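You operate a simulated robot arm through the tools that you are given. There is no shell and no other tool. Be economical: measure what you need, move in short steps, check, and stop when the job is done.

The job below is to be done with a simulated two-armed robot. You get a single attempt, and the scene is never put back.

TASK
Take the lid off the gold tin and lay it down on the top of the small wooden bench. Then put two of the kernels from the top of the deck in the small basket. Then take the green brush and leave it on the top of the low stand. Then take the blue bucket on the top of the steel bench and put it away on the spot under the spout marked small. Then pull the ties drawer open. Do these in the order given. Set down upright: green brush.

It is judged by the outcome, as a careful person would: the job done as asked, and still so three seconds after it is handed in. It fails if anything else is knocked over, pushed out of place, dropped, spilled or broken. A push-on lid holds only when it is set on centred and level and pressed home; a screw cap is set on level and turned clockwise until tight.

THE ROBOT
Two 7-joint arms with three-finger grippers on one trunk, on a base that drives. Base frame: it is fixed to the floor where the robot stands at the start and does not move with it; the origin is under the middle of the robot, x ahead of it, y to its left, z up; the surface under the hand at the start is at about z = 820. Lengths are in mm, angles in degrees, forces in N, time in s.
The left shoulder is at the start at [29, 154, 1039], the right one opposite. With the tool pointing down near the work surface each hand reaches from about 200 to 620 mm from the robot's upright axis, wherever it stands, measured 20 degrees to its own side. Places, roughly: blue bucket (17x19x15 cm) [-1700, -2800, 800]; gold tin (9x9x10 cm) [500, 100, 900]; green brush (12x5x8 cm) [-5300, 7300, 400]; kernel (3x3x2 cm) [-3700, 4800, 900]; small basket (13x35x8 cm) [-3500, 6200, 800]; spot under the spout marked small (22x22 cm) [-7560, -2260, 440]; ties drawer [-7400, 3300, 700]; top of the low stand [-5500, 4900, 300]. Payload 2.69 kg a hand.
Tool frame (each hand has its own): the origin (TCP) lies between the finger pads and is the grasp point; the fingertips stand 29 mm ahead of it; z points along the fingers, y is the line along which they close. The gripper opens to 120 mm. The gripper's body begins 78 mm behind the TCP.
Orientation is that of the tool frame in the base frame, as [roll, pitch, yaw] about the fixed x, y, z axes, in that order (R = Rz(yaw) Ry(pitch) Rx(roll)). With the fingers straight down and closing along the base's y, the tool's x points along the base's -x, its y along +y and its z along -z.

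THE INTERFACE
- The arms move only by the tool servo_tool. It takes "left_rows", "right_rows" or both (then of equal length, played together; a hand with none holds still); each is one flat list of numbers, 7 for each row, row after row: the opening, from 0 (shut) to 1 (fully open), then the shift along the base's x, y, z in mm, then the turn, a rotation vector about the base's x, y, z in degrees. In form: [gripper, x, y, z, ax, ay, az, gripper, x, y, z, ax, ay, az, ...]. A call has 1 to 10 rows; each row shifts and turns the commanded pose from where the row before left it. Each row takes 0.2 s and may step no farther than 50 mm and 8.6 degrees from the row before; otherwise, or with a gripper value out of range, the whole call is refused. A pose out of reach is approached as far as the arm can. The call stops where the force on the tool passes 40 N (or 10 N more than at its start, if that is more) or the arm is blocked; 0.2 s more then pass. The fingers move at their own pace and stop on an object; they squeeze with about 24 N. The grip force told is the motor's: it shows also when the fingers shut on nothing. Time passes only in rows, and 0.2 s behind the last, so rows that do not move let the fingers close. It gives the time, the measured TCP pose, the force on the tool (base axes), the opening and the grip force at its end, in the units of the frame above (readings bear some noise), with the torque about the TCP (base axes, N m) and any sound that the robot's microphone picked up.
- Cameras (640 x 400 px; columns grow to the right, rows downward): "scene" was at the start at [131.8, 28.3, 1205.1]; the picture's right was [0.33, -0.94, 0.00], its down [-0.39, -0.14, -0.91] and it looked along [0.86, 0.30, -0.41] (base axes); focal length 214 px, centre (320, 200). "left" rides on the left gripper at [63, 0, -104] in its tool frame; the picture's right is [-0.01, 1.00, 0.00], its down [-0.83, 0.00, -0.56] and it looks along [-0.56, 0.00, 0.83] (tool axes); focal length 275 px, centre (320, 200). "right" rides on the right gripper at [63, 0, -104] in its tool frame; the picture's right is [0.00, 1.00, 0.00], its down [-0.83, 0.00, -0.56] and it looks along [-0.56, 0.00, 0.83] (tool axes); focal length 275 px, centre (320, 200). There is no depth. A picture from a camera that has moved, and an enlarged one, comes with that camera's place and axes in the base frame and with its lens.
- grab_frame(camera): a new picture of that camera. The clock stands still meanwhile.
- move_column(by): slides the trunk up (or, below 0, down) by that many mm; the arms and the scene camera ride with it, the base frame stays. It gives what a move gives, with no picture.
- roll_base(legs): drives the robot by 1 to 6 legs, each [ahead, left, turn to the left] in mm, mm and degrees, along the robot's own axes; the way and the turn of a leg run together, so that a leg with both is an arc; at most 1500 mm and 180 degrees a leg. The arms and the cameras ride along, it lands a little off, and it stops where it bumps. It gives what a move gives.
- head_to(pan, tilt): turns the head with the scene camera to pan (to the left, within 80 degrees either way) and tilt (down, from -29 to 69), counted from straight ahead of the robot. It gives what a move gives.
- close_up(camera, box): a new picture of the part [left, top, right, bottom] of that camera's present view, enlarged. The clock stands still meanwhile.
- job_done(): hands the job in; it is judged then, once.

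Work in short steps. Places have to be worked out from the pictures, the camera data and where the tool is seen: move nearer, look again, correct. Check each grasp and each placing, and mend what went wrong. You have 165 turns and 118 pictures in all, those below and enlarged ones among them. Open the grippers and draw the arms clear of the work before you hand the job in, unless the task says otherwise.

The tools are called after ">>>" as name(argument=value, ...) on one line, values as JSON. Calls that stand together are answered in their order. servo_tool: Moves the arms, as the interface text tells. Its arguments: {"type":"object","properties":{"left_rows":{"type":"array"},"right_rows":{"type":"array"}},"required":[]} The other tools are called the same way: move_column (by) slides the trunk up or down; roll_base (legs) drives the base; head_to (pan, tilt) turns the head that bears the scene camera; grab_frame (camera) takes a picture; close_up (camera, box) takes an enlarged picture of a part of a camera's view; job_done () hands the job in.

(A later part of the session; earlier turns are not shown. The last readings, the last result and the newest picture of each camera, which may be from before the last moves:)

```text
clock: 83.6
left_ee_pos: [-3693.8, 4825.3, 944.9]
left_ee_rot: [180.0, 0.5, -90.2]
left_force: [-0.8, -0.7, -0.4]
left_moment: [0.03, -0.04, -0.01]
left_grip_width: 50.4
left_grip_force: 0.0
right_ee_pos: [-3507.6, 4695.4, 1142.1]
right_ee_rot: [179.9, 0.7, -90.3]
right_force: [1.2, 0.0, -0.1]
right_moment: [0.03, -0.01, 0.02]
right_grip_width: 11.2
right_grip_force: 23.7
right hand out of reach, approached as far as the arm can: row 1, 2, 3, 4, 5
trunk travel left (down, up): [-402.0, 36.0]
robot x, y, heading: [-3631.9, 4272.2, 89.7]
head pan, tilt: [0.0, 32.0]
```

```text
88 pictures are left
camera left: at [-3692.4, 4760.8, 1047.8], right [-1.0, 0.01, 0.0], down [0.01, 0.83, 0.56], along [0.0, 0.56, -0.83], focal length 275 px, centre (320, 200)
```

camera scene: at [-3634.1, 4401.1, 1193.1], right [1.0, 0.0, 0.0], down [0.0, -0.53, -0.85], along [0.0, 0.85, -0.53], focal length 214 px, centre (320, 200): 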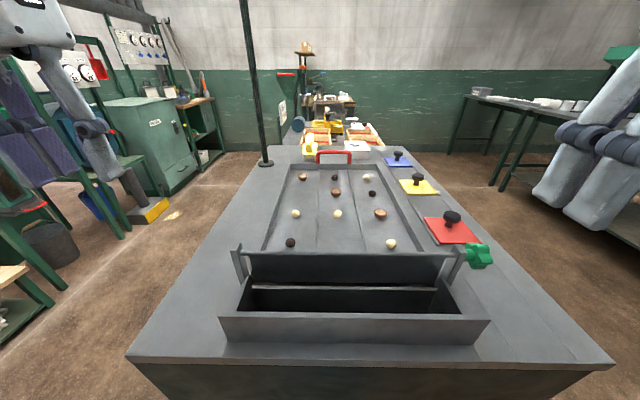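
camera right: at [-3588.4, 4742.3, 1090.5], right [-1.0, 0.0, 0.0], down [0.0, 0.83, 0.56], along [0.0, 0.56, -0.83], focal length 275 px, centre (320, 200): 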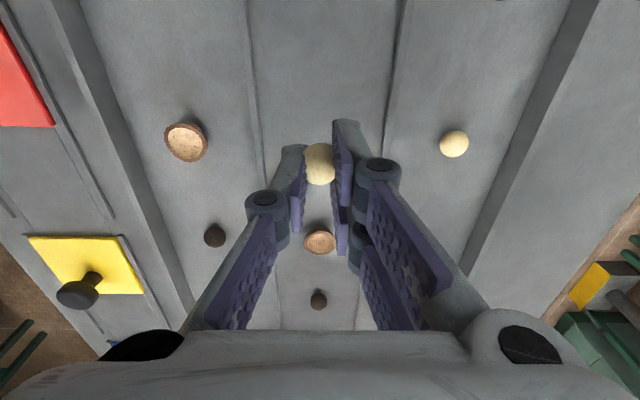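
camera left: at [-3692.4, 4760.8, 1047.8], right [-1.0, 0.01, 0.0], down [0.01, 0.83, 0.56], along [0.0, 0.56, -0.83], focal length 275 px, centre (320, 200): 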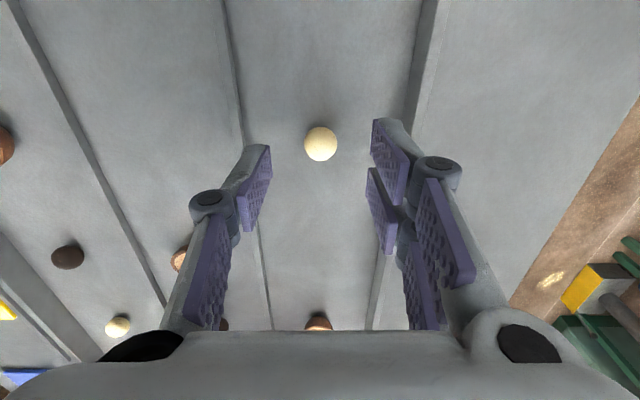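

C is centred. I'll descend to z≈907, close, and lift.

>>> servo_tool(left_rows=[0.42, 0, 1, -20, 0, 0, 0, 0.42, 0, 1, -17, 0, 0, 0, 0, 0, 0, 0, 0, 0, 0, 0, 0, 0, 0, 0, 0, 0, 0, 0, 0, 0, 0, 0, 0, 0, 0, 0, 0, 0, 0, 0])

>>> grab_frame(camera="left")

```text
clock: 85.0
left_ee_pos: [-3693.2, 4828.2, 908.5]
left_ee_rot: [180.0, 0.5, -90.1]
left_force: [-0.5, -0.2, 0.9]
left_moment: [0.0, 0.0, -0.03]
left_grip_width: 12.1
left_grip_force: 23.8
right_ee_pos: [-3506.4, 4694.3, 1141.1]
right_ee_rot: [180.0, 0.8, -90.3]
right_force: [0.3, 0.2, -0.3]
right_moment: [0.01, -0.05, 0.02]
right_grip_width: 10.6
right_grip_force: 23.8
trunk travel left (down, up): [-402.0, 36.0]
robot x, y, heading: [-3639.1, 4272.5, 89.8]
head pan, tilt: [0.0, 32.0]
```

```text
87 pictures are left
camera left: at [-3692.5, 4763.9, 1011.5], right [-1.0, 0.01, 0.0], down [0.01, 0.83, 0.56], along [0.0, 0.56, -0.83], focal length 275 px, centre (320, 200)
```

left: 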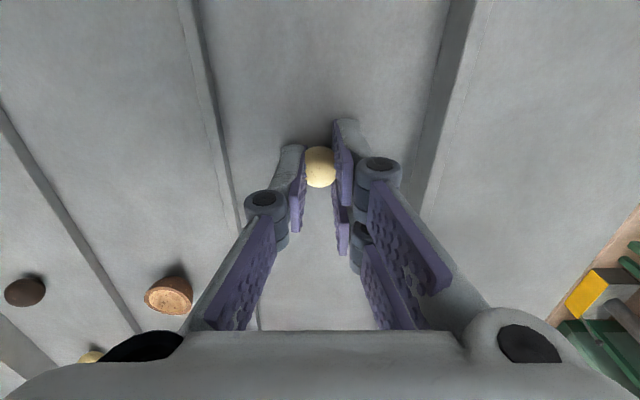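

The right-hand width has been creeping down, so its grip may be slipping. I'll view the right kernel and check both widths over a short hold.

>>> servo_tool(left_rows=[0, 0, 0, 0, 0, 0, 0, 0, 0, 0, 0, 0, 0, 0, 0, 0, 0, 0, 0, 0, 0])

>>> close_up(camera="right", box=[240, 100, 400, 200])

```text
clock: 85.8
left_ee_pos: [-3692.2, 4826.8, 908.4]
left_ee_rot: [179.9, 0.3, -90.1]
left_force: [0.2, -0.3, -0.7]
left_moment: [0.03, 0.0, 0.0]
left_grip_width: 11.8
left_grip_force: 24.0
right_ee_pos: [-3506.7, 4694.8, 1141.9]
right_ee_rot: [179.9, 0.6, -90.4]
right_force: [-0.3, -1.0, -0.8]
right_moment: [0.05, 0.01, 0.0]
right_grip_width: 10.2
right_grip_force: 24.3
trunk travel left (down, up): [-402.0, 36.0]
robot x, y, heading: [-3635.1, 4273.5, 89.9]
head pan, tilt: [0.0, 32.0]
```

```text
4.00 times, centred on (320, 150) of right
camera zoom: at [-3505.3, 4630.3, 1245.8], right [-1.0, 0.0, 0.0], down [0.0, 0.82, 0.57], along [0.0, 0.57, -0.82], focal length 1101 px, centre (320, 400)
```

zoom: 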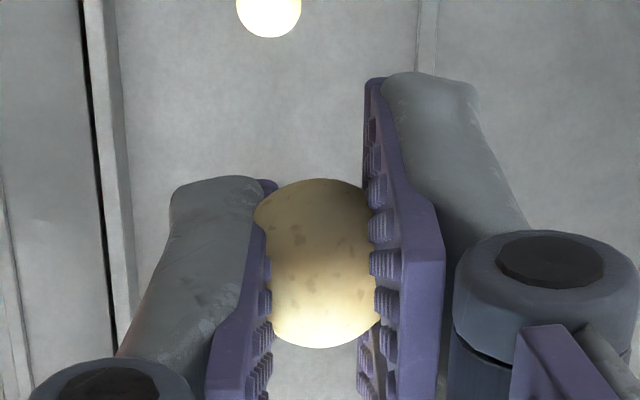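

The kernel sits well in the pads, but the soft contact is creeping. I'll cap the closing at about the present widths to stop that, lift the left, and check the forces.

>>> servo_tool(left_rows=[0.092, 0, 0, 6, 0, 0, 0, 0.092, 0, -2, 15, 0, 0, 0, 0.092, 0, -5, 25, 0, 0, 0, 0.092, 0, -15, 35, 0, 0, 0, 0.092, -20, -35, 25, 0, 0, 0, 0.092, -25, -35, 25, 0, 0, 0, 0.092, -25, -35, 25, 0, 0, 0, 0.092, -25, -35, 20, 0, 0, 0], right_rows=[0.08, 0, 0, 0, 0, 0, 0, 0.08, 0, 0, 0, 0, 0, 0, 0.08, 0, 0, 0, 0, 0, 0, 0.08, 0, 0, 0, 0, 0, 0, 0.08, 10, -30, 0, 0, 0, 0, 0.08, 10, -30, 0, 0, 0, 0, 0.08, 10, -30, 0, 0, 0, 0, 0.08, 10, -30, 0, 0, 0, 0])

>>> close_up(camera="left", box=[240, 100, 400, 200])

>>> close_up(camera="right", box=[240, 100, 400, 200])

```text
clock: 87.6
left_ee_pos: [-3790.0, 4665.9, 1084.2]
left_ee_rot: [179.8, 0.6, -90.1]
left_force: [-0.4, -0.3, 1.0]
left_moment: [0.06, 0.05, -0.01]
left_grip_width: 13.8
left_grip_force: 1.4
right_ee_pos: [-3465.8, 4574.5, 1145.8]
right_ee_rot: [179.9, 0.8, -90.3]
right_force: [0.1, 0.4, 0.7]
right_moment: [0.0, 0.0, 0.01]
right_grip_width: 12.8
right_grip_force: 2.9
trunk travel left (down, up): [-402.0, 36.0]
robot x, y, heading: [-3634.4, 4272.3, 89.8]
head pan, tilt: [0.0, 32.0]
```

```text
4.00 times, centred on (320, 150) of left
camera zoom: at [-3789.5, 4601.3, 1187.2], right [-1.0, 0.01, 0.0], down [0.01, 0.83, 0.56], along [0.0, 0.56, -0.83], focal length 1101 px, centre (320, 400)
```

zoom: 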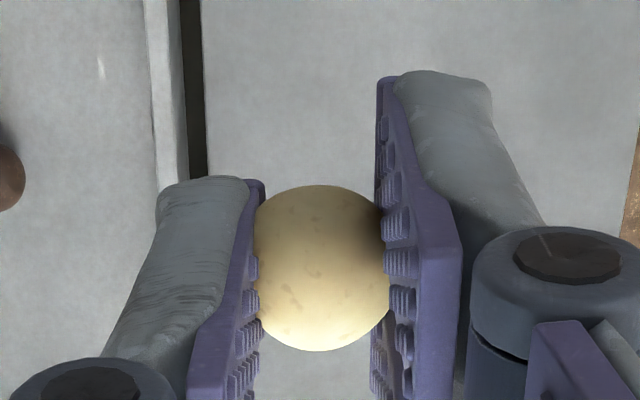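

```text
4.00 times, centred on (320, 150) of right
camera zoom: at [-3465.3, 4508.7, 1248.5], right [-1.0, 0.0, 0.0], down [0.0, 0.82, 0.57], along [0.0, 0.57, -0.82], focal length 1101 px, centre (320, 400)
```

zoom: 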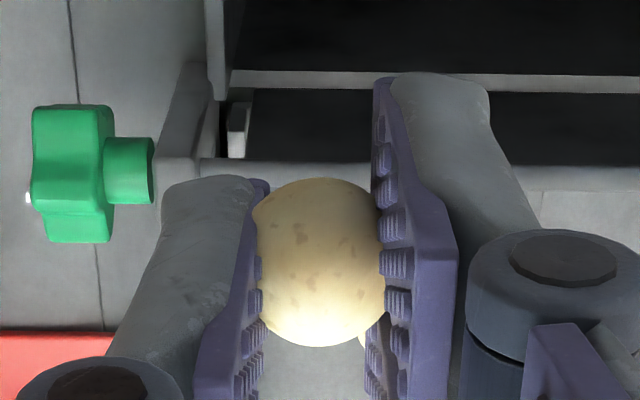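

Both are held lightly without creep. Now I'll look at where the small basket is, to the north of the deck.

>>> head_to(pan=0, tilt=15)

>>> close_up(camera="scene", box=[240, 110, 480, 260])

```text
clock: 88.4
left_ee_pos: [-3788.5, 4667.6, 1083.4]
left_ee_rot: [179.9, 0.4, -90.1]
left_force: [0.5, -0.1, -0.6]
left_moment: [0.01, 0.01, 0.03]
left_grip_width: 11.8
left_grip_force: 24.4
right_ee_pos: [-3466.7, 4574.1, 1145.0]
right_ee_rot: [179.9, 0.7, -90.2]
right_force: [-0.4, -0.1, 0.0]
right_moment: [-0.02, -0.01, 0.06]
right_grip_width: 10.8
right_grip_force: 23.9
trunk travel left (down, up): [-402.0, 36.0]
robot x, y, heading: [-3636.5, 4274.1, 89.7]
head pan, tilt: [0.0, 15.0]
```

```text
2.67 times, centred on (360, 185) of scene
camera zoom: at [-3634.0, 4405.0, 1220.3], right [1.0, 0.0, 0.0], down [0.0, -0.26, -0.97], along [0.0, 0.97, -0.26], focal length 572 px, centre (213, 240)
```

zoom: 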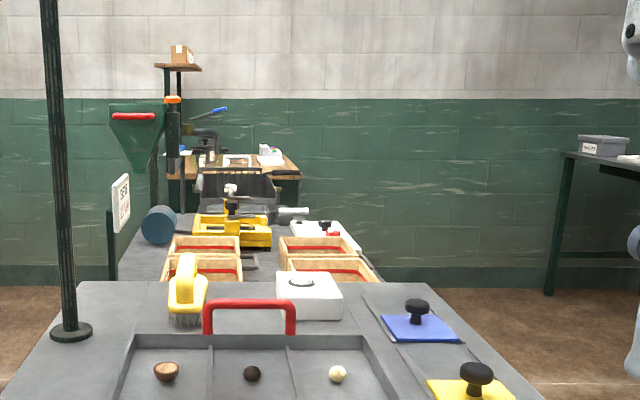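

The basket should be on the next table north, near the yellow scale and the grey wire object. I'll back out, sidestep to the east aisle (x≈-2500) and go north, checking the grips along the way.

>>> roll_base(legs=[[-300, 0, 0], [0, -1130, 0]])

>>> servo_tool(left_rows=[0.08, 0, 0, 0, 0, 0, 0, 0.08, 0, 0, 0, 0, 0, 0], right_rows=[0.08, 0, 0, 0, 0, 0, 0, 0.08, 0, 0, 0, 0, 0, 0])

>>> grab_frame(camera="scene")

```text
clock: 98.8
left_ee_pos: [-2677.0, 4357.4, 1083.6]
left_ee_rot: [-180.0, 0.4, -91.5]
left_force: [0.3, 0.1, -0.6]
left_moment: [-0.04, 0.0, -0.02]
left_grip_width: 13.5
left_grip_force: 2.7
right_ee_pos: [-2355.4, 4258.2, 1144.8]
right_ee_rot: [179.9, 0.7, -91.6]
right_force: [0.1, 0.1, 0.4]
right_moment: [0.0, 0.02, -0.04]
right_grip_width: 12.4
right_grip_force: 2.6
trunk travel left (down, up): [-402.0, 36.0]
robot x, y, heading: [-2533.8, 3957.0, 88.5]
head pan, tilt: [0.0, 15.0]
```

```text
clock: 99.4
left_ee_pos: [-2674.8, 4357.3, 1081.7]
left_ee_rot: [-180.0, 0.6, -91.3]
left_force: [0.4, -0.4, -0.7]
left_moment: [-0.01, 0.0, 0.0]
left_grip_width: 10.8
left_grip_force: 23.7
right_ee_pos: [-2354.9, 4258.1, 1144.9]
right_ee_rot: [179.9, 0.7, -91.6]
right_force: [-0.3, 0.2, -0.3]
right_moment: [0.03, 0.0, 0.01]
right_grip_width: 13.9
right_grip_force: 11.2
trunk travel left (down, up): [-402.0, 36.0]
robot x, y, heading: [-2531.3, 3954.2, 88.5]
head pan, tilt: [0.0, 15.0]
```

```text
82 pictures are left
camera scene: at [-2527.0, 4092.2, 1220.4], right [1.0, -0.03, 0.0], down [-0.01, -0.26, -0.97], along [0.03, 0.97, -0.26], focal length 214 px, centre (320, 200)
```

scene: 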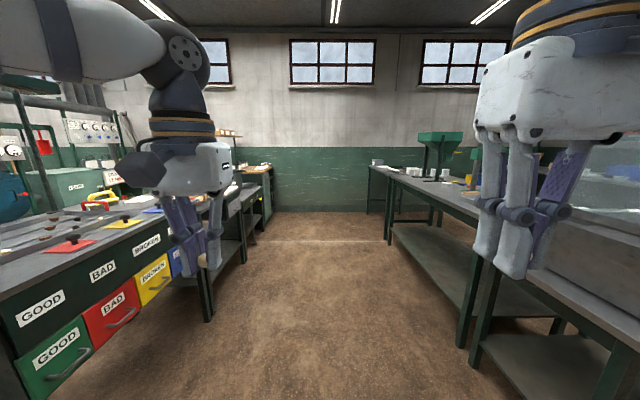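

The aisle is about 1.7 m wide and clear. I'll drive north to y≈6200 and turn left to face the table.

>>> roll_base(legs=[[1120, 0, 1.5], [1120, 0, 0], [0, 0, 90]])

>>> head_to(pan=0, tilt=28)

>>> grab_frame(camera="scene")

```text
clock: 114.6
left_ee_pos: [-2938.4, 6128.6, 1083.5]
left_ee_rot: [179.9, 0.5, -0.6]
left_force: [-0.2, -0.3, 0.5]
left_moment: [0.02, 0.0, 0.01]
left_grip_width: 11.6
left_grip_force: 24.0
right_ee_pos: [-2843.6, 6452.0, 1143.7]
right_ee_rot: [179.9, 0.6, -0.8]
right_force: [0.4, -0.3, -0.1]
right_moment: [0.0, 0.01, 0.02]
right_grip_width: 13.9
right_grip_force: 11.1
trunk travel left (down, up): [-402.0, 36.0]
robot x, y, heading: [-2540.9, 6282.5, 179.1]
head pan, tilt: [0.0, 15.0]
```

```text
clock: 115.3
left_ee_pos: [-2938.0, 6130.4, 1083.8]
left_ee_rot: [-180.0, 0.6, -0.6]
left_force: [-0.6, -0.6, 0.1]
left_moment: [0.03, 0.02, 0.01]
left_grip_width: 10.0
left_grip_force: 24.0
right_ee_pos: [-2843.4, 6452.1, 1144.1]
right_ee_rot: [179.9, 0.7, -0.8]
right_force: [0.0, -0.4, -0.4]
right_moment: [0.01, 0.0, 0.03]
right_grip_width: 10.1
right_grip_force: 23.6
trunk travel left (down, up): [-402.0, 36.0]
robot x, y, heading: [-2539.6, 6281.8, 179.2]
head pan, tilt: [0.0, 28.0]
```

```text
81 pictures are left
camera scene: at [-2673.6, 6279.3, 1199.4], right [0.01, 1.0, 0.0], down [0.47, -0.01, -0.88], along [-0.88, 0.01, -0.47], focal length 214 px, centre (320, 200)
```

scene: 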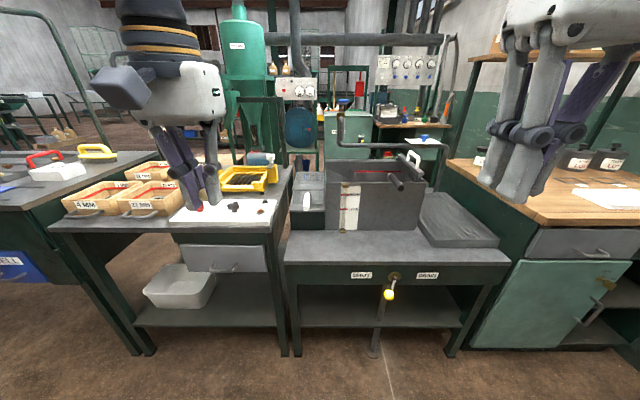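

>>> close_up(camera="scene", box=[210, 130, 370, 230])

```text
4.00 times, centred on (290, 180) of scene
camera zoom: at [-2673.6, 6279.3, 1199.4], right [0.01, 1.0, 0.0], down [0.47, -0.01, -0.88], along [-0.88, 0.01, -0.47], focal length 858 px, centre (440, 280)
```

zoom: 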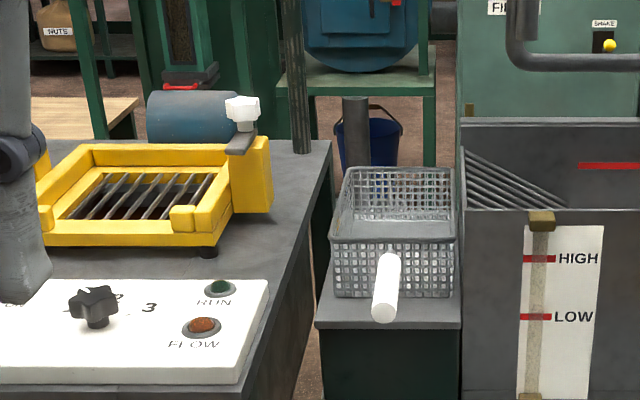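

The small basket is the wire-mesh one with the white handle. Its body spans x -3430 to -3626, y≈6245, with the rim at z≈840. I'll drive up to x≈-2905 and y≈6250.

>>> roll_base(legs=[[362, 32, 1]])

>>> head_to(pan=0, tilt=38)

>>> grab_frame(camera="scene")

>>> grab_frame(camera="left")

```text
clock: 117.7
left_ee_pos: [-3303.9, 6093.0, 1082.9]
left_ee_rot: [-179.9, 0.3, 0.4]
left_force: [-0.2, -0.5, 0.1]
left_moment: [0.01, -0.04, -0.03]
left_grip_width: 10.5
left_grip_force: 24.5
right_ee_pos: [-3215.2, 6416.9, 1143.4]
right_ee_rot: [179.9, 0.6, 0.2]
right_force: [-0.1, 0.6, -0.4]
right_moment: [0.01, 0.01, 0.0]
right_grip_width: 10.9
right_grip_force: 23.7
trunk travel left (down, up): [-402.0, 36.0]
robot x, y, heading: [-2909.0, 6244.9, -179.7]
head pan, tilt: [0.0, 28.0]
```

```text
clock: 118.4
left_ee_pos: [-3302.7, 6092.9, 1083.4]
left_ee_rot: [180.0, 0.6, 0.4]
left_force: [0.8, -0.1, 0.5]
left_moment: [0.01, -0.03, -0.02]
left_grip_width: 10.1
left_grip_force: 23.6
right_ee_pos: [-3214.2, 6416.3, 1143.7]
right_ee_rot: [179.9, 0.7, 0.2]
right_force: [0.4, -0.3, -0.6]
right_moment: [0.0, 0.02, 0.01]
right_grip_width: 9.9
right_grip_force: 23.6
trunk travel left (down, up): [-402.0, 36.0]
robot x, y, heading: [-2907.2, 6248.0, -179.7]
head pan, tilt: [0.0, 38.0]
```

```text
79 pictures are left
camera scene: at [-3036.6, 6246.3, 1183.9], right [-0.01, 1.0, 0.0], down [0.62, 0.0, -0.79], along [-0.79, 0.0, -0.62], focal length 214 px, centre (320, 200)
```

scene: 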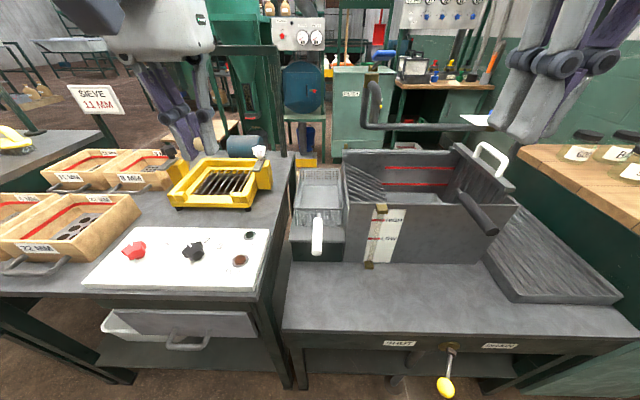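

```text
78 pictures are left
camera left: at [-3238.8, 6092.2, 1186.6], right [0.0, -1.0, 0.0], down [-0.83, 0.0, 0.56], along [-0.56, 0.0, -0.83], focal length 275 px, centre (320, 200)
```

left: 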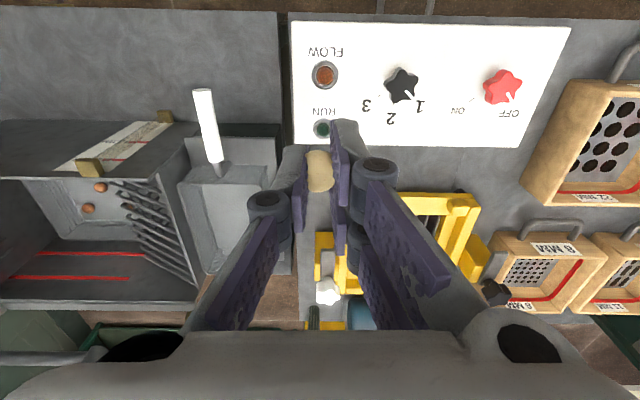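

The basket's opening is centred around [-3520, 6230] with the rim near 835. I'll move the left hand over the front part of the opening.

>>> servo_tool(left_rows=[0, -26.4, 27, -14, 0, 0, 0, 0, -26.4, 27, -14, 0, 0, 0, 0, -26.4, 27, -14, 0, 0, 0, 0, -26.4, 27, -14, 0, 0, 0, 0, -26.4, 27, -14, 0, 0, 0, 0, -15, 0, -35, 0, 0, 0, 0, -15, 0, -35, 0, 0, 0, 0, -15, 0, -35, 0, 0, 0])

>>> grab_frame(camera="left")

>>> grab_frame(camera="scene")

```text
clock: 120.2
left_ee_pos: [-3458.8, 6223.8, 901.3]
left_ee_rot: [-179.9, 0.5, 0.4]
left_force: [-0.8, 0.8, -0.3]
left_moment: [0.0, -0.04, -0.01]
left_grip_width: 9.5
left_grip_force: 23.8
left hand out of reach, approached as far as the arm can: row 5, 7, 8
right_ee_pos: [-3214.9, 6416.6, 1144.6]
right_ee_rot: [180.0, 0.6, 0.3]
right_force: [1.4, -0.2, -0.4]
right_moment: [0.03, 0.0, -0.01]
right_grip_width: 11.4
right_grip_force: 23.7
trunk travel left (down, up): [-402.0, 36.0]
robot x, y, heading: [-2911.2, 6249.3, -179.5]
head pan, tilt: [0.0, 38.0]
```

```text
77 pictures are left
camera left: at [-3394.7, 6223.7, 1004.9], right [0.0, -1.0, 0.0], down [-0.83, 0.0, 0.56], along [-0.56, 0.0, -0.83], focal length 275 px, centre (320, 200)
```

left: 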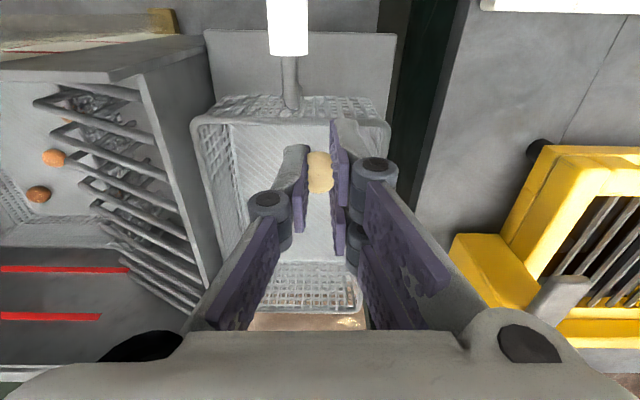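

```text
76 pictures are left
camera scene: at [-3037.2, 6246.3, 1183.7], right [-0.01, 1.0, 0.0], down [0.62, 0.0, -0.79], along [-0.79, 0.0, -0.62], focal length 214 px, centre (320, 200)
```

scene: 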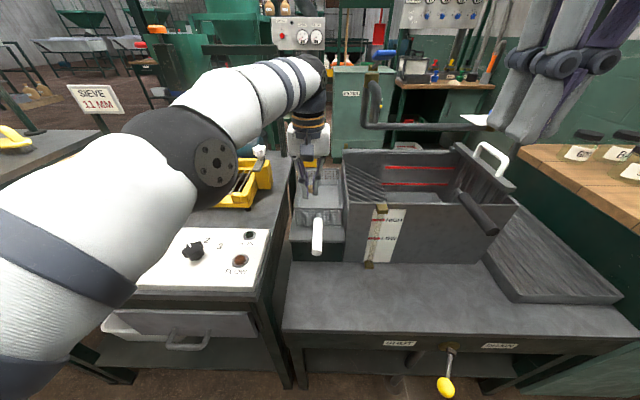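

The kernel is over the opening. I'll shift 10 mm toward the centre, lower to the rim level, and release.

>>> servo_tool(left_rows=[0, -2, 5, -20, 0, 0, 0, 0, -2, 5, -20, 0, 0, 0, 0, 0, 0, -10, 0, 0, 0, 0.35, 0, 0, 0, 0, 0, 0, 0.35, 0, 0, 0, 0, 0, 0, 0.35, 0, 0, 40, 0, 0, 0, 0.35, 0, 0, 40, 0, 0, 0])

>>> grab_frame(camera="left")

```text
clock: 121.8
left_ee_pos: [-3448.9, 6233.1, 933.4]
left_ee_rot: [179.8, 0.4, 0.5]
left_force: [-0.7, -0.1, 0.0]
left_moment: [0.02, 0.02, -0.03]
left_grip_width: 42.3
left_grip_force: 0.0
left hand out of reach, approached as far as the arm can: row 2, 6, 7
right_ee_pos: [-3214.1, 6416.3, 1144.0]
right_ee_rot: [179.9, 0.8, 0.2]
right_force: [0.2, 0.3, -1.0]
right_moment: [0.02, 0.01, 0.0]
right_grip_width: 11.0
right_grip_force: 24.0
trunk travel left (down, up): [-402.0, 36.0]
robot x, y, heading: [-2908.5, 6249.9, -179.7]
head pan, tilt: [0.0, 38.0]
```

```text
75 pictures are left
camera left: at [-3383.6, 6233.0, 1036.9], right [0.0, -1.0, 0.0], down [-0.83, 0.0, 0.56], along [-0.56, 0.0, -0.83], focal length 275 px, centre (320, 200)
```

left: 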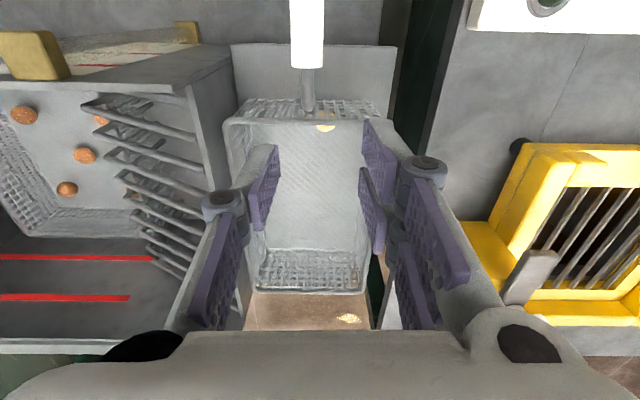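

>>> close_up(camera="left", box=[220, 70, 420, 195])

```text
3.20 times, centred on (320, 132) of left
camera zoom: at [-3383.6, 6233.0, 1036.9], right [0.0, -1.0, 0.0], down [-0.83, 0.0, 0.56], along [-0.56, 0.0, -0.83], focal length 881 px, centre (320, 416)
```

zoom: 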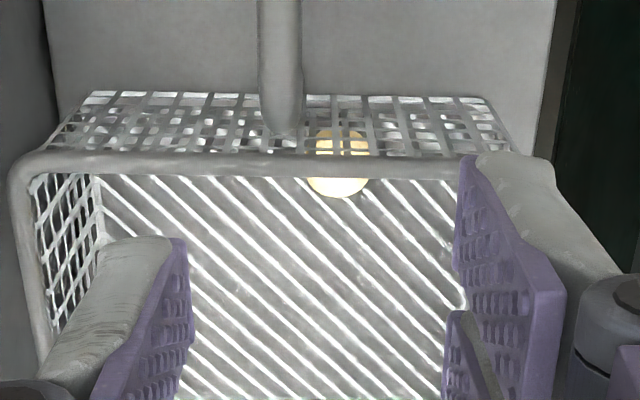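

The first kernel is inside the basket. I'll withdraw the left hand and bring the right one over.

>>> servo_tool(left_rows=[0.35, 15, 0, 40, 0, 0, 0, 0.35, 15, 0, 40, 0, 0, 0, 0.35, 22, -35, 16, 0, 0, 0, 0.35, 22, -35, 16, 0, 0, 0, 0.35, 22, -35, 16, 0, 0, 0, 0.35, 22, -35, 16, 0, 0, 0, 0.35, 22, -35, 16, 0, 0, 0, 0.35, 0, 0, 0, 0, 0, 0, 0.35, 0, 0, 0, 0, 0, 0], right_rows=[0, 0, 0, 0, 0, 0, 0, 0, 0, 0, 0, 0, 0, 0, 0, 0, 0, 0, 0, 0, 0, 0, 0, 0, 0, 0, 0, 0, 0, -18, -36, -10, 0, 0, 0, 0, -18, -36, -10, 0, 0, 0, 0, -18, -36, -10, 0, 0, 0, 0, -18, -36, -10, 0, 0, 0, 0, -18, -36, -10, 0, 0, 0])

>>> servo_tool(right_rows=[0, -25, 0, -30, 0, 0, 0, 0, -25, 0, -30, 0, 0, 0, 0, -25, 0, -40, 0, 0, 0, 0, -25, 0, -40, 0, 0, 0, 0, -25, 0, -45, 0, 0, 0, 0, -20, 0, -15, 0, 0, 0])

>>> grab_frame(camera="right")

```text
clock: 123.8
left_ee_pos: [-3303.6, 6055.5, 1094.0]
left_ee_rot: [-180.0, 0.5, 0.4]
left_force: [0.6, -0.1, 0.8]
left_moment: [0.03, -0.06, 0.01]
left_grip_width: 41.9
left_grip_force: 0.1
right_ee_pos: [-3304.8, 6234.3, 1095.4]
right_ee_rot: [-180.0, 0.7, 0.3]
right_force: [0.4, -0.3, -0.1]
right_moment: [-0.02, -0.04, 0.04]
right_grip_width: 9.5
right_grip_force: 23.8
trunk travel left (down, up): [-402.0, 36.0]
robot x, y, heading: [-2906.9, 6247.6, -179.9]
head pan, tilt: [0.0, 38.0]
```

```text
refused: row 5 steps farther than a row can; nothing moved
```

```text
73 pictures are left
camera right: at [-3239.8, 6234.8, 1198.3], right [0.01, -1.0, 0.0], down [-0.82, -0.01, 0.57], along [-0.57, -0.01, -0.82], focal length 275 px, centre (320, 200)
```

right: 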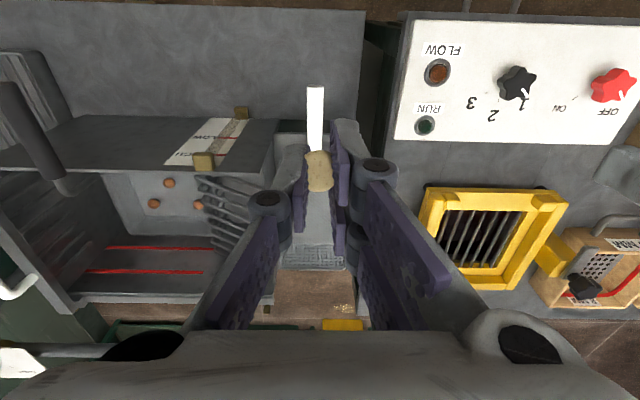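

Same approach as before, with slightly smaller steps.

>>> servo_tool(right_rows=[0, -25, 0, -30, 0, 0, 0, 0, -25, 0, -30, 0, 0, 0, 0, -25, 0, -35, 0, 0, 0, 0, -25, 0, -35, 0, 0, 0, 0, -25, 0, -35, 0, 0, 0, 0, -20, 0, -25, 0, 0, 0, 0, -6, 0, -20, 0, 0, 0])

>>> grab_frame(camera="right")

```text
clock: 125.4
left_ee_pos: [-3303.9, 6056.1, 1094.6]
left_ee_rot: [-180.0, 0.4, 0.4]
left_force: [0.0, 0.0, 0.8]
left_moment: [0.0, 0.02, 0.01]
left_grip_width: 41.8
left_grip_force: 0.1
right_ee_pos: [-3451.2, 6240.3, 881.3]
right_ee_rot: [179.9, 0.8, 0.2]
right_force: [-0.7, 0.6, 0.0]
right_moment: [0.01, 0.02, -0.04]
right_grip_width: 9.7
right_grip_force: 24.0
right hand out of reach, approached as far as the arm can: row 6
trunk travel left (down, up): [-402.0, 36.0]
robot x, y, heading: [-2909.5, 6249.4, -179.7]
head pan, tilt: [0.0, 38.0]
```

```text
72 pictures are left
camera right: at [-3386.7, 6239.5, 984.3], right [0.01, -1.0, 0.0], down [-0.82, -0.01, 0.57], along [-0.57, -0.01, -0.82], focal length 275 px, centre (320, 200)
```

right: 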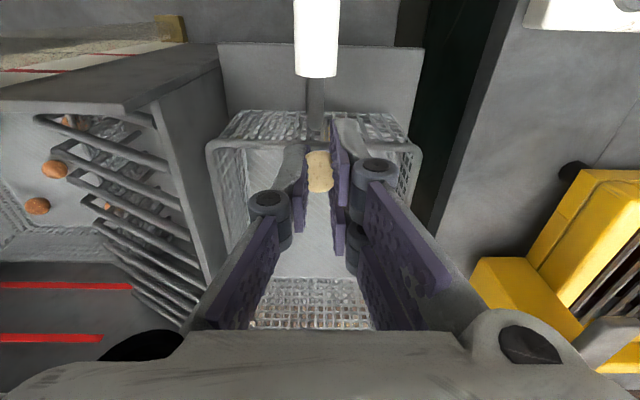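

It's over the opening just behind the front rim. I'll go lower and a little deeper, then release.

>>> servo_tool(right_rows=[0, -10, -2, -10, 0, 0, 0, 0, -6, 0, -10, 0, 0, 0, 0.35, 0, 0, 0, 0, 0, 0, 0.35, 0, 0, 0, 0, 0, 0, 0.35, 5, 0, 40, 0, 0, 0, 0.35, 10, 0, 40, 0, 0, 0])

>>> grab_frame(camera="right")

```text
clock: 126.8
left_ee_pos: [-3303.3, 6056.7, 1095.1]
left_ee_rot: [-180.0, 0.5, 0.4]
left_force: [0.3, 0.3, -0.1]
left_moment: [0.01, 0.02, 0.0]
left_grip_width: 41.9
left_grip_force: 0.0
right_ee_pos: [-3437.8, 6239.4, 945.3]
right_ee_rot: [179.8, 0.7, 0.3]
right_force: [0.4, -0.7, 0.2]
right_moment: [0.01, 0.06, -0.01]
right_grip_width: 42.3
right_grip_force: 0.0
right hand out of reach, approached as far as the arm can: row 1, 2
trunk travel left (down, up): [-402.0, 36.0]
robot x, y, heading: [-2907.3, 6246.8, -179.4]
head pan, tilt: [0.0, 38.0]
```

```text
71 pictures are left
camera right: at [-3372.4, 6239.0, 1050.0], right [0.01, -1.0, 0.0], down [-0.82, -0.01, 0.57], along [-0.57, -0.01, -0.82], focal length 275 px, centre (320, 200)
```

right: 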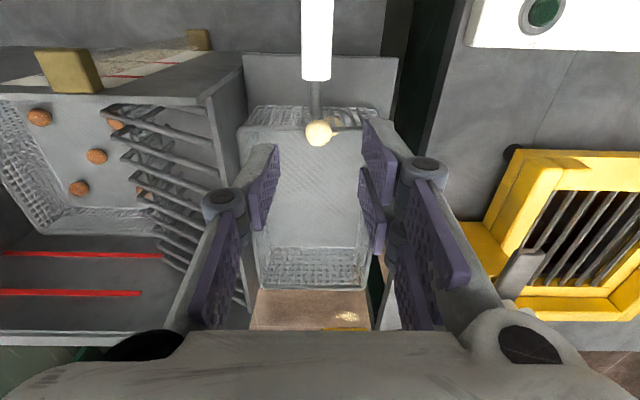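

>>> close_up(camera="right", box=[240, 80, 400, 180])

```text
4.00 times, centred on (320, 130) of right
camera zoom: at [-3372.4, 6239.0, 1050.0], right [0.01, -1.0, 0.0], down [-0.82, -0.01, 0.57], along [-0.57, -0.01, -0.82], focal length 1101 px, centre (320, 480)
```

zoom: 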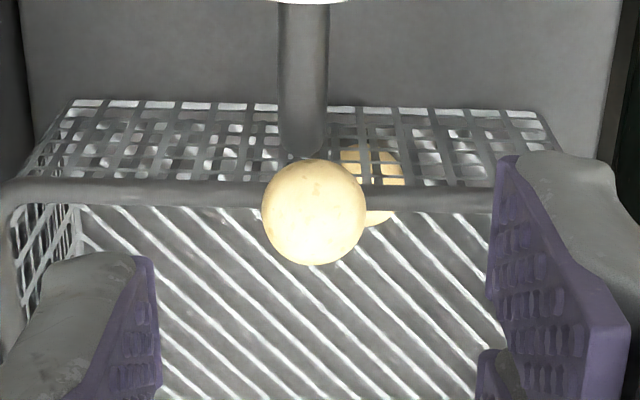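

The kernel may be perched on the front rim. I'll let a moment pass and look again.

>>> servo_tool(right_rows=[0.35, 0, 0, 0, 0, 0, 0, 0.35, 0, 0, 0, 0, 0, 0, 0.35, 0, 0, 0, 0, 0, 0])

>>> close_up(camera="right", box=[240, 80, 400, 180])

>>> close_up(camera="scene", box=[260, 150, 380, 270])

```text
clock: 127.6
left_ee_pos: [-3303.5, 6057.8, 1096.0]
left_ee_rot: [179.9, 0.5, 0.4]
left_force: [0.2, 0.5, 0.1]
left_moment: [0.02, -0.02, 0.02]
left_grip_width: 41.9
left_grip_force: 0.1
right_ee_pos: [-3438.4, 6239.0, 945.3]
right_ee_rot: [179.9, 0.6, 0.2]
right_force: [0.1, 0.2, -0.6]
right_moment: [-0.02, 0.02, 0.0]
right_grip_width: 41.7
right_grip_force: 0.1
trunk travel left (down, up): [-402.0, 36.0]
robot x, y, heading: [-2907.4, 6251.3, -179.7]
head pan, tilt: [0.0, 38.0]
```

```text
4.00 times, centred on (320, 130) of right
camera zoom: at [-3373.4, 6239.2, 1049.2], right [0.01, -1.0, 0.0], down [-0.82, -0.01, 0.57], along [-0.57, -0.01, -0.82], focal length 1101 px, centre (320, 480)
```

zoom: 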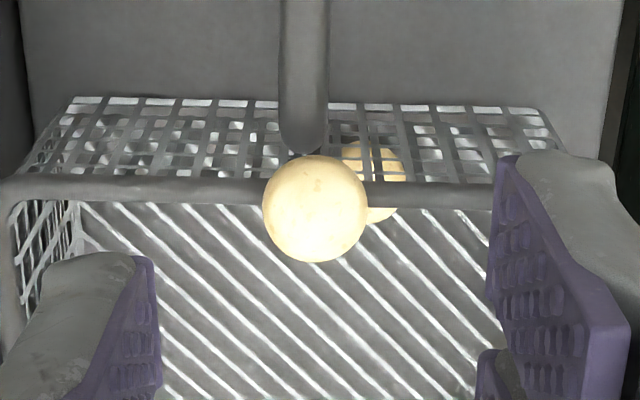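

```text
3.33 times, centred on (320, 210) of scene
camera zoom: at [-3036.6, 6246.3, 1183.8], right [-0.01, 1.0, 0.0], down [0.62, 0.0, -0.79], along [-0.79, 0.0, -0.62], focal length 715 px, centre (320, 167)
```

zoom: 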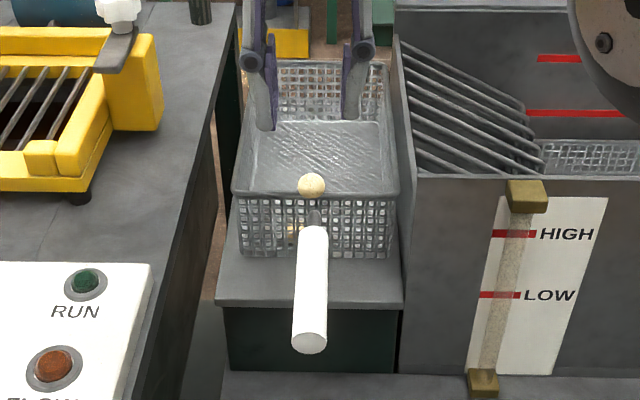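

It's balanced on the front rim bar at about [-3447, 6241, 850]. I'll re-grasp it there, then carry it inward by tilting the fingers forward.

>>> servo_tool(right_rows=[0.35, -4, 1, -30, 0, 0, 0, 0.35, -4, 1, -30, 0, 0, 0, 0.35, 0, 0, -10, 0, 0, 0])

>>> close_up(camera="right", box=[220, 70, 420, 195])

>>> close_up(camera="scene", box=[280, 150, 360, 230])

```text
clock: 128.4
left_ee_pos: [-3303.2, 6055.8, 1095.5]
left_ee_rot: [179.9, 0.6, 0.4]
left_force: [-0.2, -0.2, -1.0]
left_moment: [0.03, 0.02, 0.0]
left_grip_width: 41.9
left_grip_force: 0.0
right_ee_pos: [-3444.6, 6242.2, 875.8]
right_ee_rot: [179.9, 0.7, 0.2]
right_force: [0.4, -0.2, 0.2]
right_moment: [0.0, 0.01, 0.03]
right_grip_width: 41.8
right_grip_force: 0.1
trunk travel left (down, up): [-402.0, 36.0]
robot x, y, heading: [-2910.6, 6251.2, -179.8]
head pan, tilt: [0.0, 38.0]
```

```text
3.20 times, centred on (320, 132) of right
camera zoom: at [-3380.4, 6241.5, 980.5], right [0.01, -1.0, 0.0], down [-0.82, -0.01, 0.57], along [-0.57, -0.01, -0.82], focal length 881 px, centre (320, 416)
```

zoom: 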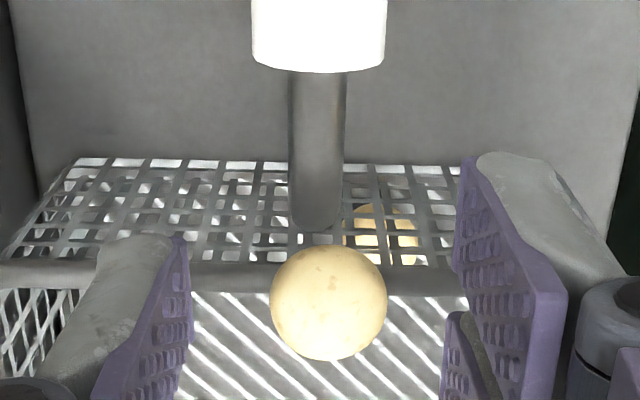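

```text
5.00 times, centred on (320, 190) of scene
camera zoom: at [-3036.6, 6246.4, 1183.9], right [-0.01, 1.0, 0.0], down [0.62, 0.0, -0.79], along [-0.79, 0.0, -0.62], focal length 1072 px, centre (320, 250)
```

zoom: 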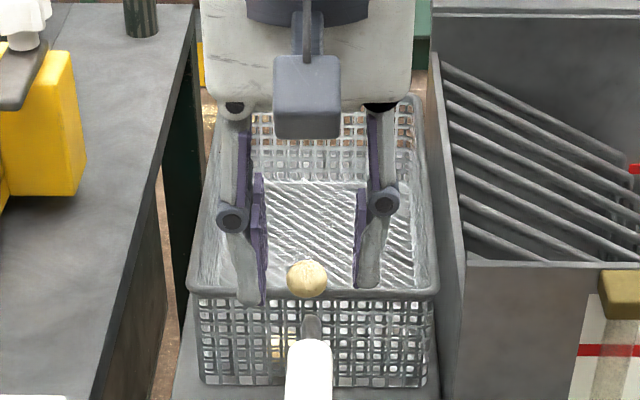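

The fingers straddle the kernel. I'll lower a few mm, close, and lift slightly.

>>> servo_tool(right_rows=[0.35, -2, 0, -4, 0, 0, 0, 0, 0, 0, 0, 0, 0, 0, 0, 0, 0, 0, 0, 0, 0, 0, 0, 0, 0, 0, 0, 0, 0, 0, 0, 8, 0, 0, 0, 0, 0, 0, 8, 0, 0, 0])

>>> close_up(camera="right", box=[220, 70, 420, 195])

```text
clock: 129.8
left_ee_pos: [-3304.0, 6057.7, 1094.2]
left_ee_rot: [179.9, 0.4, 0.4]
left_force: [0.2, -0.5, 0.4]
left_moment: [-0.01, -0.02, 0.02]
left_grip_width: 42.2
left_grip_force: 0.2
right_ee_pos: [-3447.4, 6242.8, 889.9]
right_ee_rot: [179.9, 0.5, 0.1]
right_force: [-1.0, 0.5, -0.4]
right_moment: [0.0, -0.01, -0.03]
right_grip_width: 0.1
right_grip_force: 24.1
trunk travel left (down, up): [-402.0, 36.0]
robot x, y, heading: [-2910.1, 6249.6, -179.6]
head pan, tilt: [0.0, 38.0]
```

```text
3.20 times, centred on (320, 132) of right
camera zoom: at [-3381.7, 6241.6, 993.0], right [0.01, -1.0, 0.0], down [-0.83, -0.01, 0.56], along [-0.56, -0.01, -0.83], focal length 881 px, centre (320, 416)
```

zoom: 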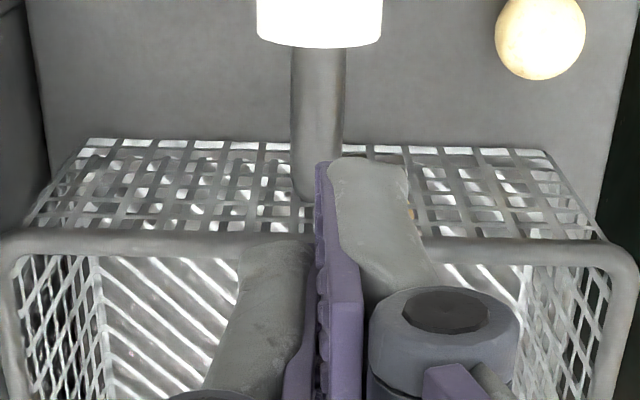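

The kernel squirted out onto the shelf in front of the basket. I'll raise the right hand and see where it has come to rest.

>>> servo_tool(right_rows=[0.35, 10, 0, 40, 0, 0, 0, 0.35, 20, 20, 40, 0, 0, 0, 0.35, 25, 35, 25, 0, 0, 0, 0.35, 25, 35, 20, 0, 0, 0, 0.35, 25, 35, 20, 0, 0, 0])

>>> close_up(camera="scene", box=[260, 150, 380, 270])

>>> grab_frame(camera="right")

```text
clock: 131.0
left_ee_pos: [-3302.9, 6059.2, 1095.7]
left_ee_rot: [179.9, 0.5, 0.4]
left_force: [0.4, 1.2, 0.1]
left_moment: [-0.06, 0.01, 0.05]
left_grip_width: 42.0
left_grip_force: 0.0
right_ee_pos: [-3345.9, 6371.5, 1035.4]
right_ee_rot: [179.8, 0.7, 0.2]
right_force: [0.9, 0.7, 0.6]
right_moment: [-0.04, -0.01, -0.02]
right_grip_width: 41.8
right_grip_force: 0.1
trunk travel left (down, up): [-402.0, 36.0]
robot x, y, heading: [-2905.9, 6247.2, -179.6]
head pan, tilt: [0.0, 38.0]
```

```text
3.33 times, centred on (320, 210) of scene
camera zoom: at [-3036.4, 6248.4, 1183.9], right [-0.01, 1.0, 0.0], down [0.62, 0.0, -0.79], along [-0.79, -0.01, -0.62], focal length 715 px, centre (320, 167)
```

zoom: 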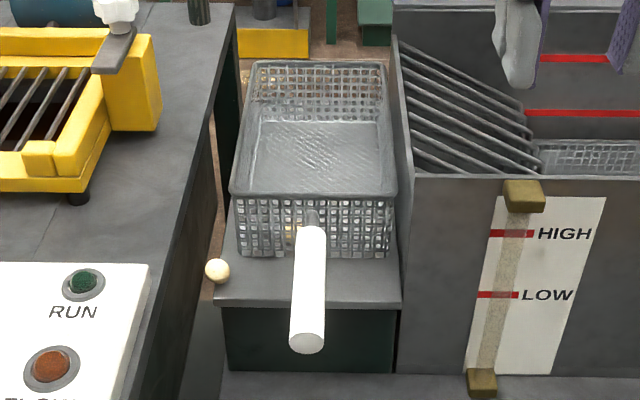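

```text
63 pictures are left
camera right: at [-3280.8, 6371.0, 1138.6], right [0.01, -1.0, 0.0], down [-0.82, -0.01, 0.57], along [-0.57, -0.01, -0.82], focal length 275 px, centre (320, 200)
```

right: 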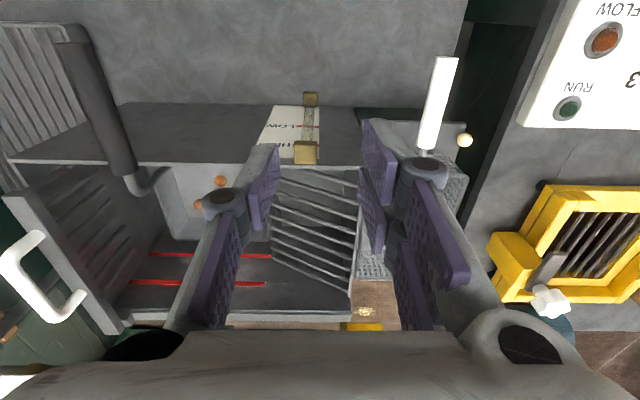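

>>> servo_tool(right_rows=[0.35, 0, 0, 0, 0, 0, 0, 0.35, 0, 0, 0, 0, 0, 0])

>>> close_up(camera="scene", box=[270, 190, 350, 270])

```text
clock: 131.6
left_ee_pos: [-3304.2, 6055.8, 1095.6]
left_ee_rot: [-179.9, 0.5, 0.4]
left_force: [-0.6, 0.0, -0.7]
left_moment: [0.01, -0.01, -0.01]
left_grip_width: 42.1
left_grip_force: 0.1
right_ee_pos: [-3346.8, 6368.3, 1035.3]
right_ee_rot: [179.9, 0.6, 0.1]
right_force: [-0.3, 0.0, 0.2]
right_moment: [-0.01, 0.0, 0.02]
right_grip_width: 42.0
right_grip_force: 0.0
trunk travel left (down, up): [-402.0, 36.0]
robot x, y, heading: [-2912.0, 6248.6, -179.8]
head pan, tilt: [0.0, 38.0]
```

```text
5.00 times, centred on (310, 230) of scene
camera zoom: at [-3036.8, 6246.1, 1183.8], right [-0.01, 1.0, 0.0], down [0.62, 0.0, -0.79], along [-0.79, 0.0, -0.62], focal length 1072 px, centre (370, 50)
```

zoom: 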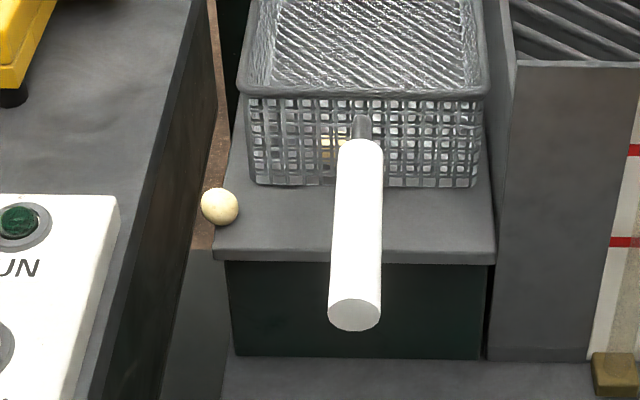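

The kernel is at rest at about [-3432, 6161, 768], lodged at the shelf's left edge beside the table. I'll bring the left hand above it turned 90°, so that it closes along x, and look closely.

>>> servo_tool(left_rows=[0.35, -12.9, 10.4, -12, 0, 0, 8.5, 0.35, -12.9, 10.4, -12, 0, 0, 8.5, 0.35, -12.9, 10.4, -12, 0, 0, 8.5, 0.35, -12.9, 10.4, -12, 0, 0, 8.5, 0.35, -12.9, 10.4, -12, 0, 0, 8.5, 0.35, -12.9, 10.4, -12, 0, 0, 8.5, 0.35, -12.9, 10.4, -12, 0, 0, 8.5, 0.35, -12.9, 10.4, -12, 0, 0, 8.5, 0.35, -12.9, 10.4, -12, 0, 0, 8.5, 0.35, -12.9, 10.4, -12, 0, 0, 8.5])

>>> servo_tool(left_rows=[0.35, 0, 0, -20, 0, 0, 4.5, 0.35, 0, 0, -20, 0, 0, 0, 0.35, 0, 0, -20, 0, 0, 0])

>>> grab_frame(camera="left")

>>> close_up(camera="scene", box=[260, 170, 380, 250])

```text
clock: 133.8
left_ee_pos: [-3438.4, 6161.2, 974.5]
left_ee_rot: [179.9, 0.6, 85.6]
left_force: [0.1, -0.5, 0.3]
left_moment: [-0.02, -0.01, 0.01]
left_grip_width: 42.0
left_grip_force: 0.1
right_ee_pos: [-3346.7, 6368.9, 1033.1]
right_ee_rot: [179.9, 0.6, 0.1]
right_force: [0.4, 0.2, -0.2]
right_moment: [-0.01, 0.01, 0.01]
right_grip_width: 42.0
right_grip_force: 0.1
trunk travel left (down, up): [-402.0, 36.0]
robot x, y, heading: [-2909.2, 6253.6, -179.9]
head pan, tilt: [0.0, 38.0]
```

```text
clock: 134.6
left_ee_pos: [-3438.3, 6161.4, 914.3]
left_ee_rot: [179.9, 0.5, 89.9]
left_force: [-0.4, 0.5, 0.5]
left_moment: [-0.01, -0.02, -0.02]
left_grip_width: 42.0
left_grip_force: 0.1
right_ee_pos: [-3346.4, 6369.6, 1034.9]
right_ee_rot: [179.9, 0.5, 0.2]
right_force: [0.3, -0.7, 0.2]
right_moment: [0.0, 0.01, -0.01]
right_grip_width: 42.1
right_grip_force: 0.0
trunk travel left (down, up): [-402.0, 36.0]
robot x, y, heading: [-2906.6, 6250.0, -179.5]
head pan, tilt: [0.0, 38.0]
```

```text
61 pictures are left
camera left: at [-3436.6, 6224.7, 1016.9], right [1.0, -0.01, 0.0], down [-0.01, -0.83, 0.56], along [0.0, -0.56, -0.83], focal length 275 px, centre (320, 200)
```

left: 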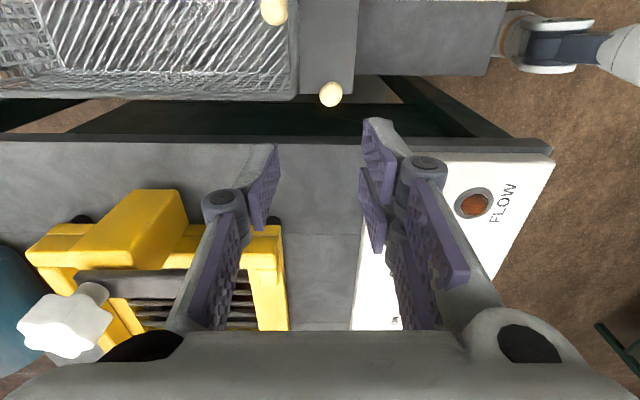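

```text
5.00 times, centred on (320, 210) of scene
camera zoom: at [-3036.9, 6246.3, 1183.8], right [-0.01, 1.0, 0.0], down [0.62, 0.0, -0.79], along [-0.79, 0.0, -0.62], focal length 1072 px, centre (320, 150)
```

zoom: 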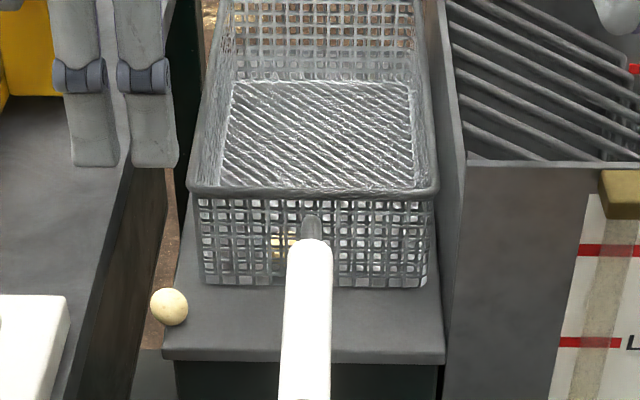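

The kernel rests on the shelf's edge at about [-3426, 6167, 771]. The gap to the table is wide, so there's room. I'll centre above it and descend to just above.

>>> servo_tool(left_rows=[0.27, 6, 2, -30, 0, 0, 0, 0.27, 6, 2, -30, 0, 0, 0, 0.27, 0, 1, -30, 0, 0, 0])

>>> grab_frame(camera="left")

>>> close_up(camera="scene", box=[260, 190, 380, 270])

```text
clock: 135.4
left_ee_pos: [-3427.7, 6165.4, 823.6]
left_ee_rot: [179.9, 0.5, 89.8]
left_force: [0.2, 0.1, -0.8]
left_moment: [0.0, -0.02, 0.02]
left_grip_width: 32.7
left_grip_force: 0.0
right_ee_pos: [-3346.1, 6369.0, 1034.9]
right_ee_rot: [179.9, 0.6, 0.2]
right_force: [-0.1, 0.1, 0.3]
right_moment: [0.01, -0.02, 0.02]
right_grip_width: 42.0
right_grip_force: 0.0
trunk travel left (down, up): [-402.0, 36.0]
robot x, y, heading: [-2909.5, 6250.2, -179.8]
head pan, tilt: [0.0, 38.0]
```

```text
59 pictures are left
camera left: at [-3426.2, 6228.0, 926.7], right [1.0, -0.01, 0.0], down [-0.01, -0.83, 0.56], along [0.0, -0.56, -0.83], focal length 275 px, centre (320, 200)
```

left: 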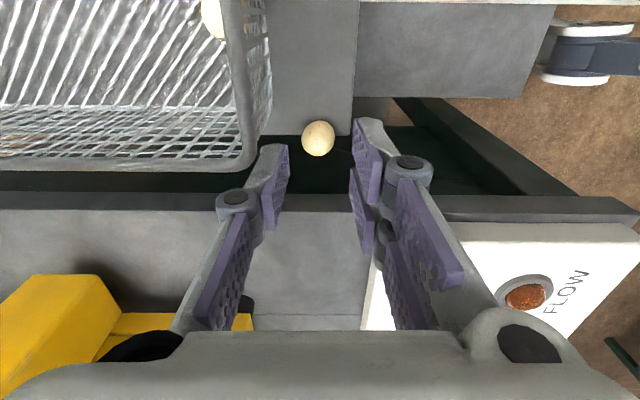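

```text
5.00 times, centred on (320, 230) of scene
camera zoom: at [-3037.1, 6246.3, 1183.7], right [-0.01, 1.0, 0.0], down [0.62, 0.0, -0.79], along [-0.79, 0.0, -0.62], focal length 1072 px, centre (320, 50)
```

zoom: 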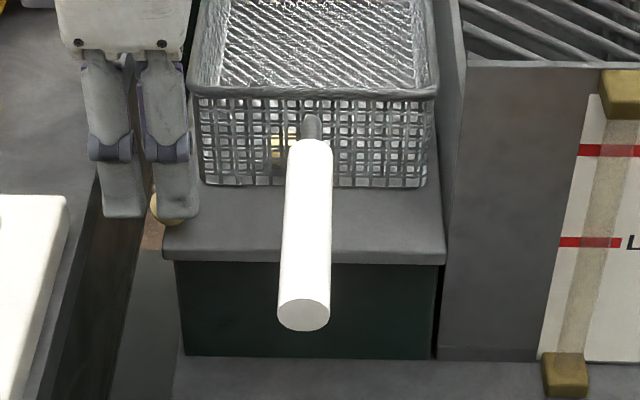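

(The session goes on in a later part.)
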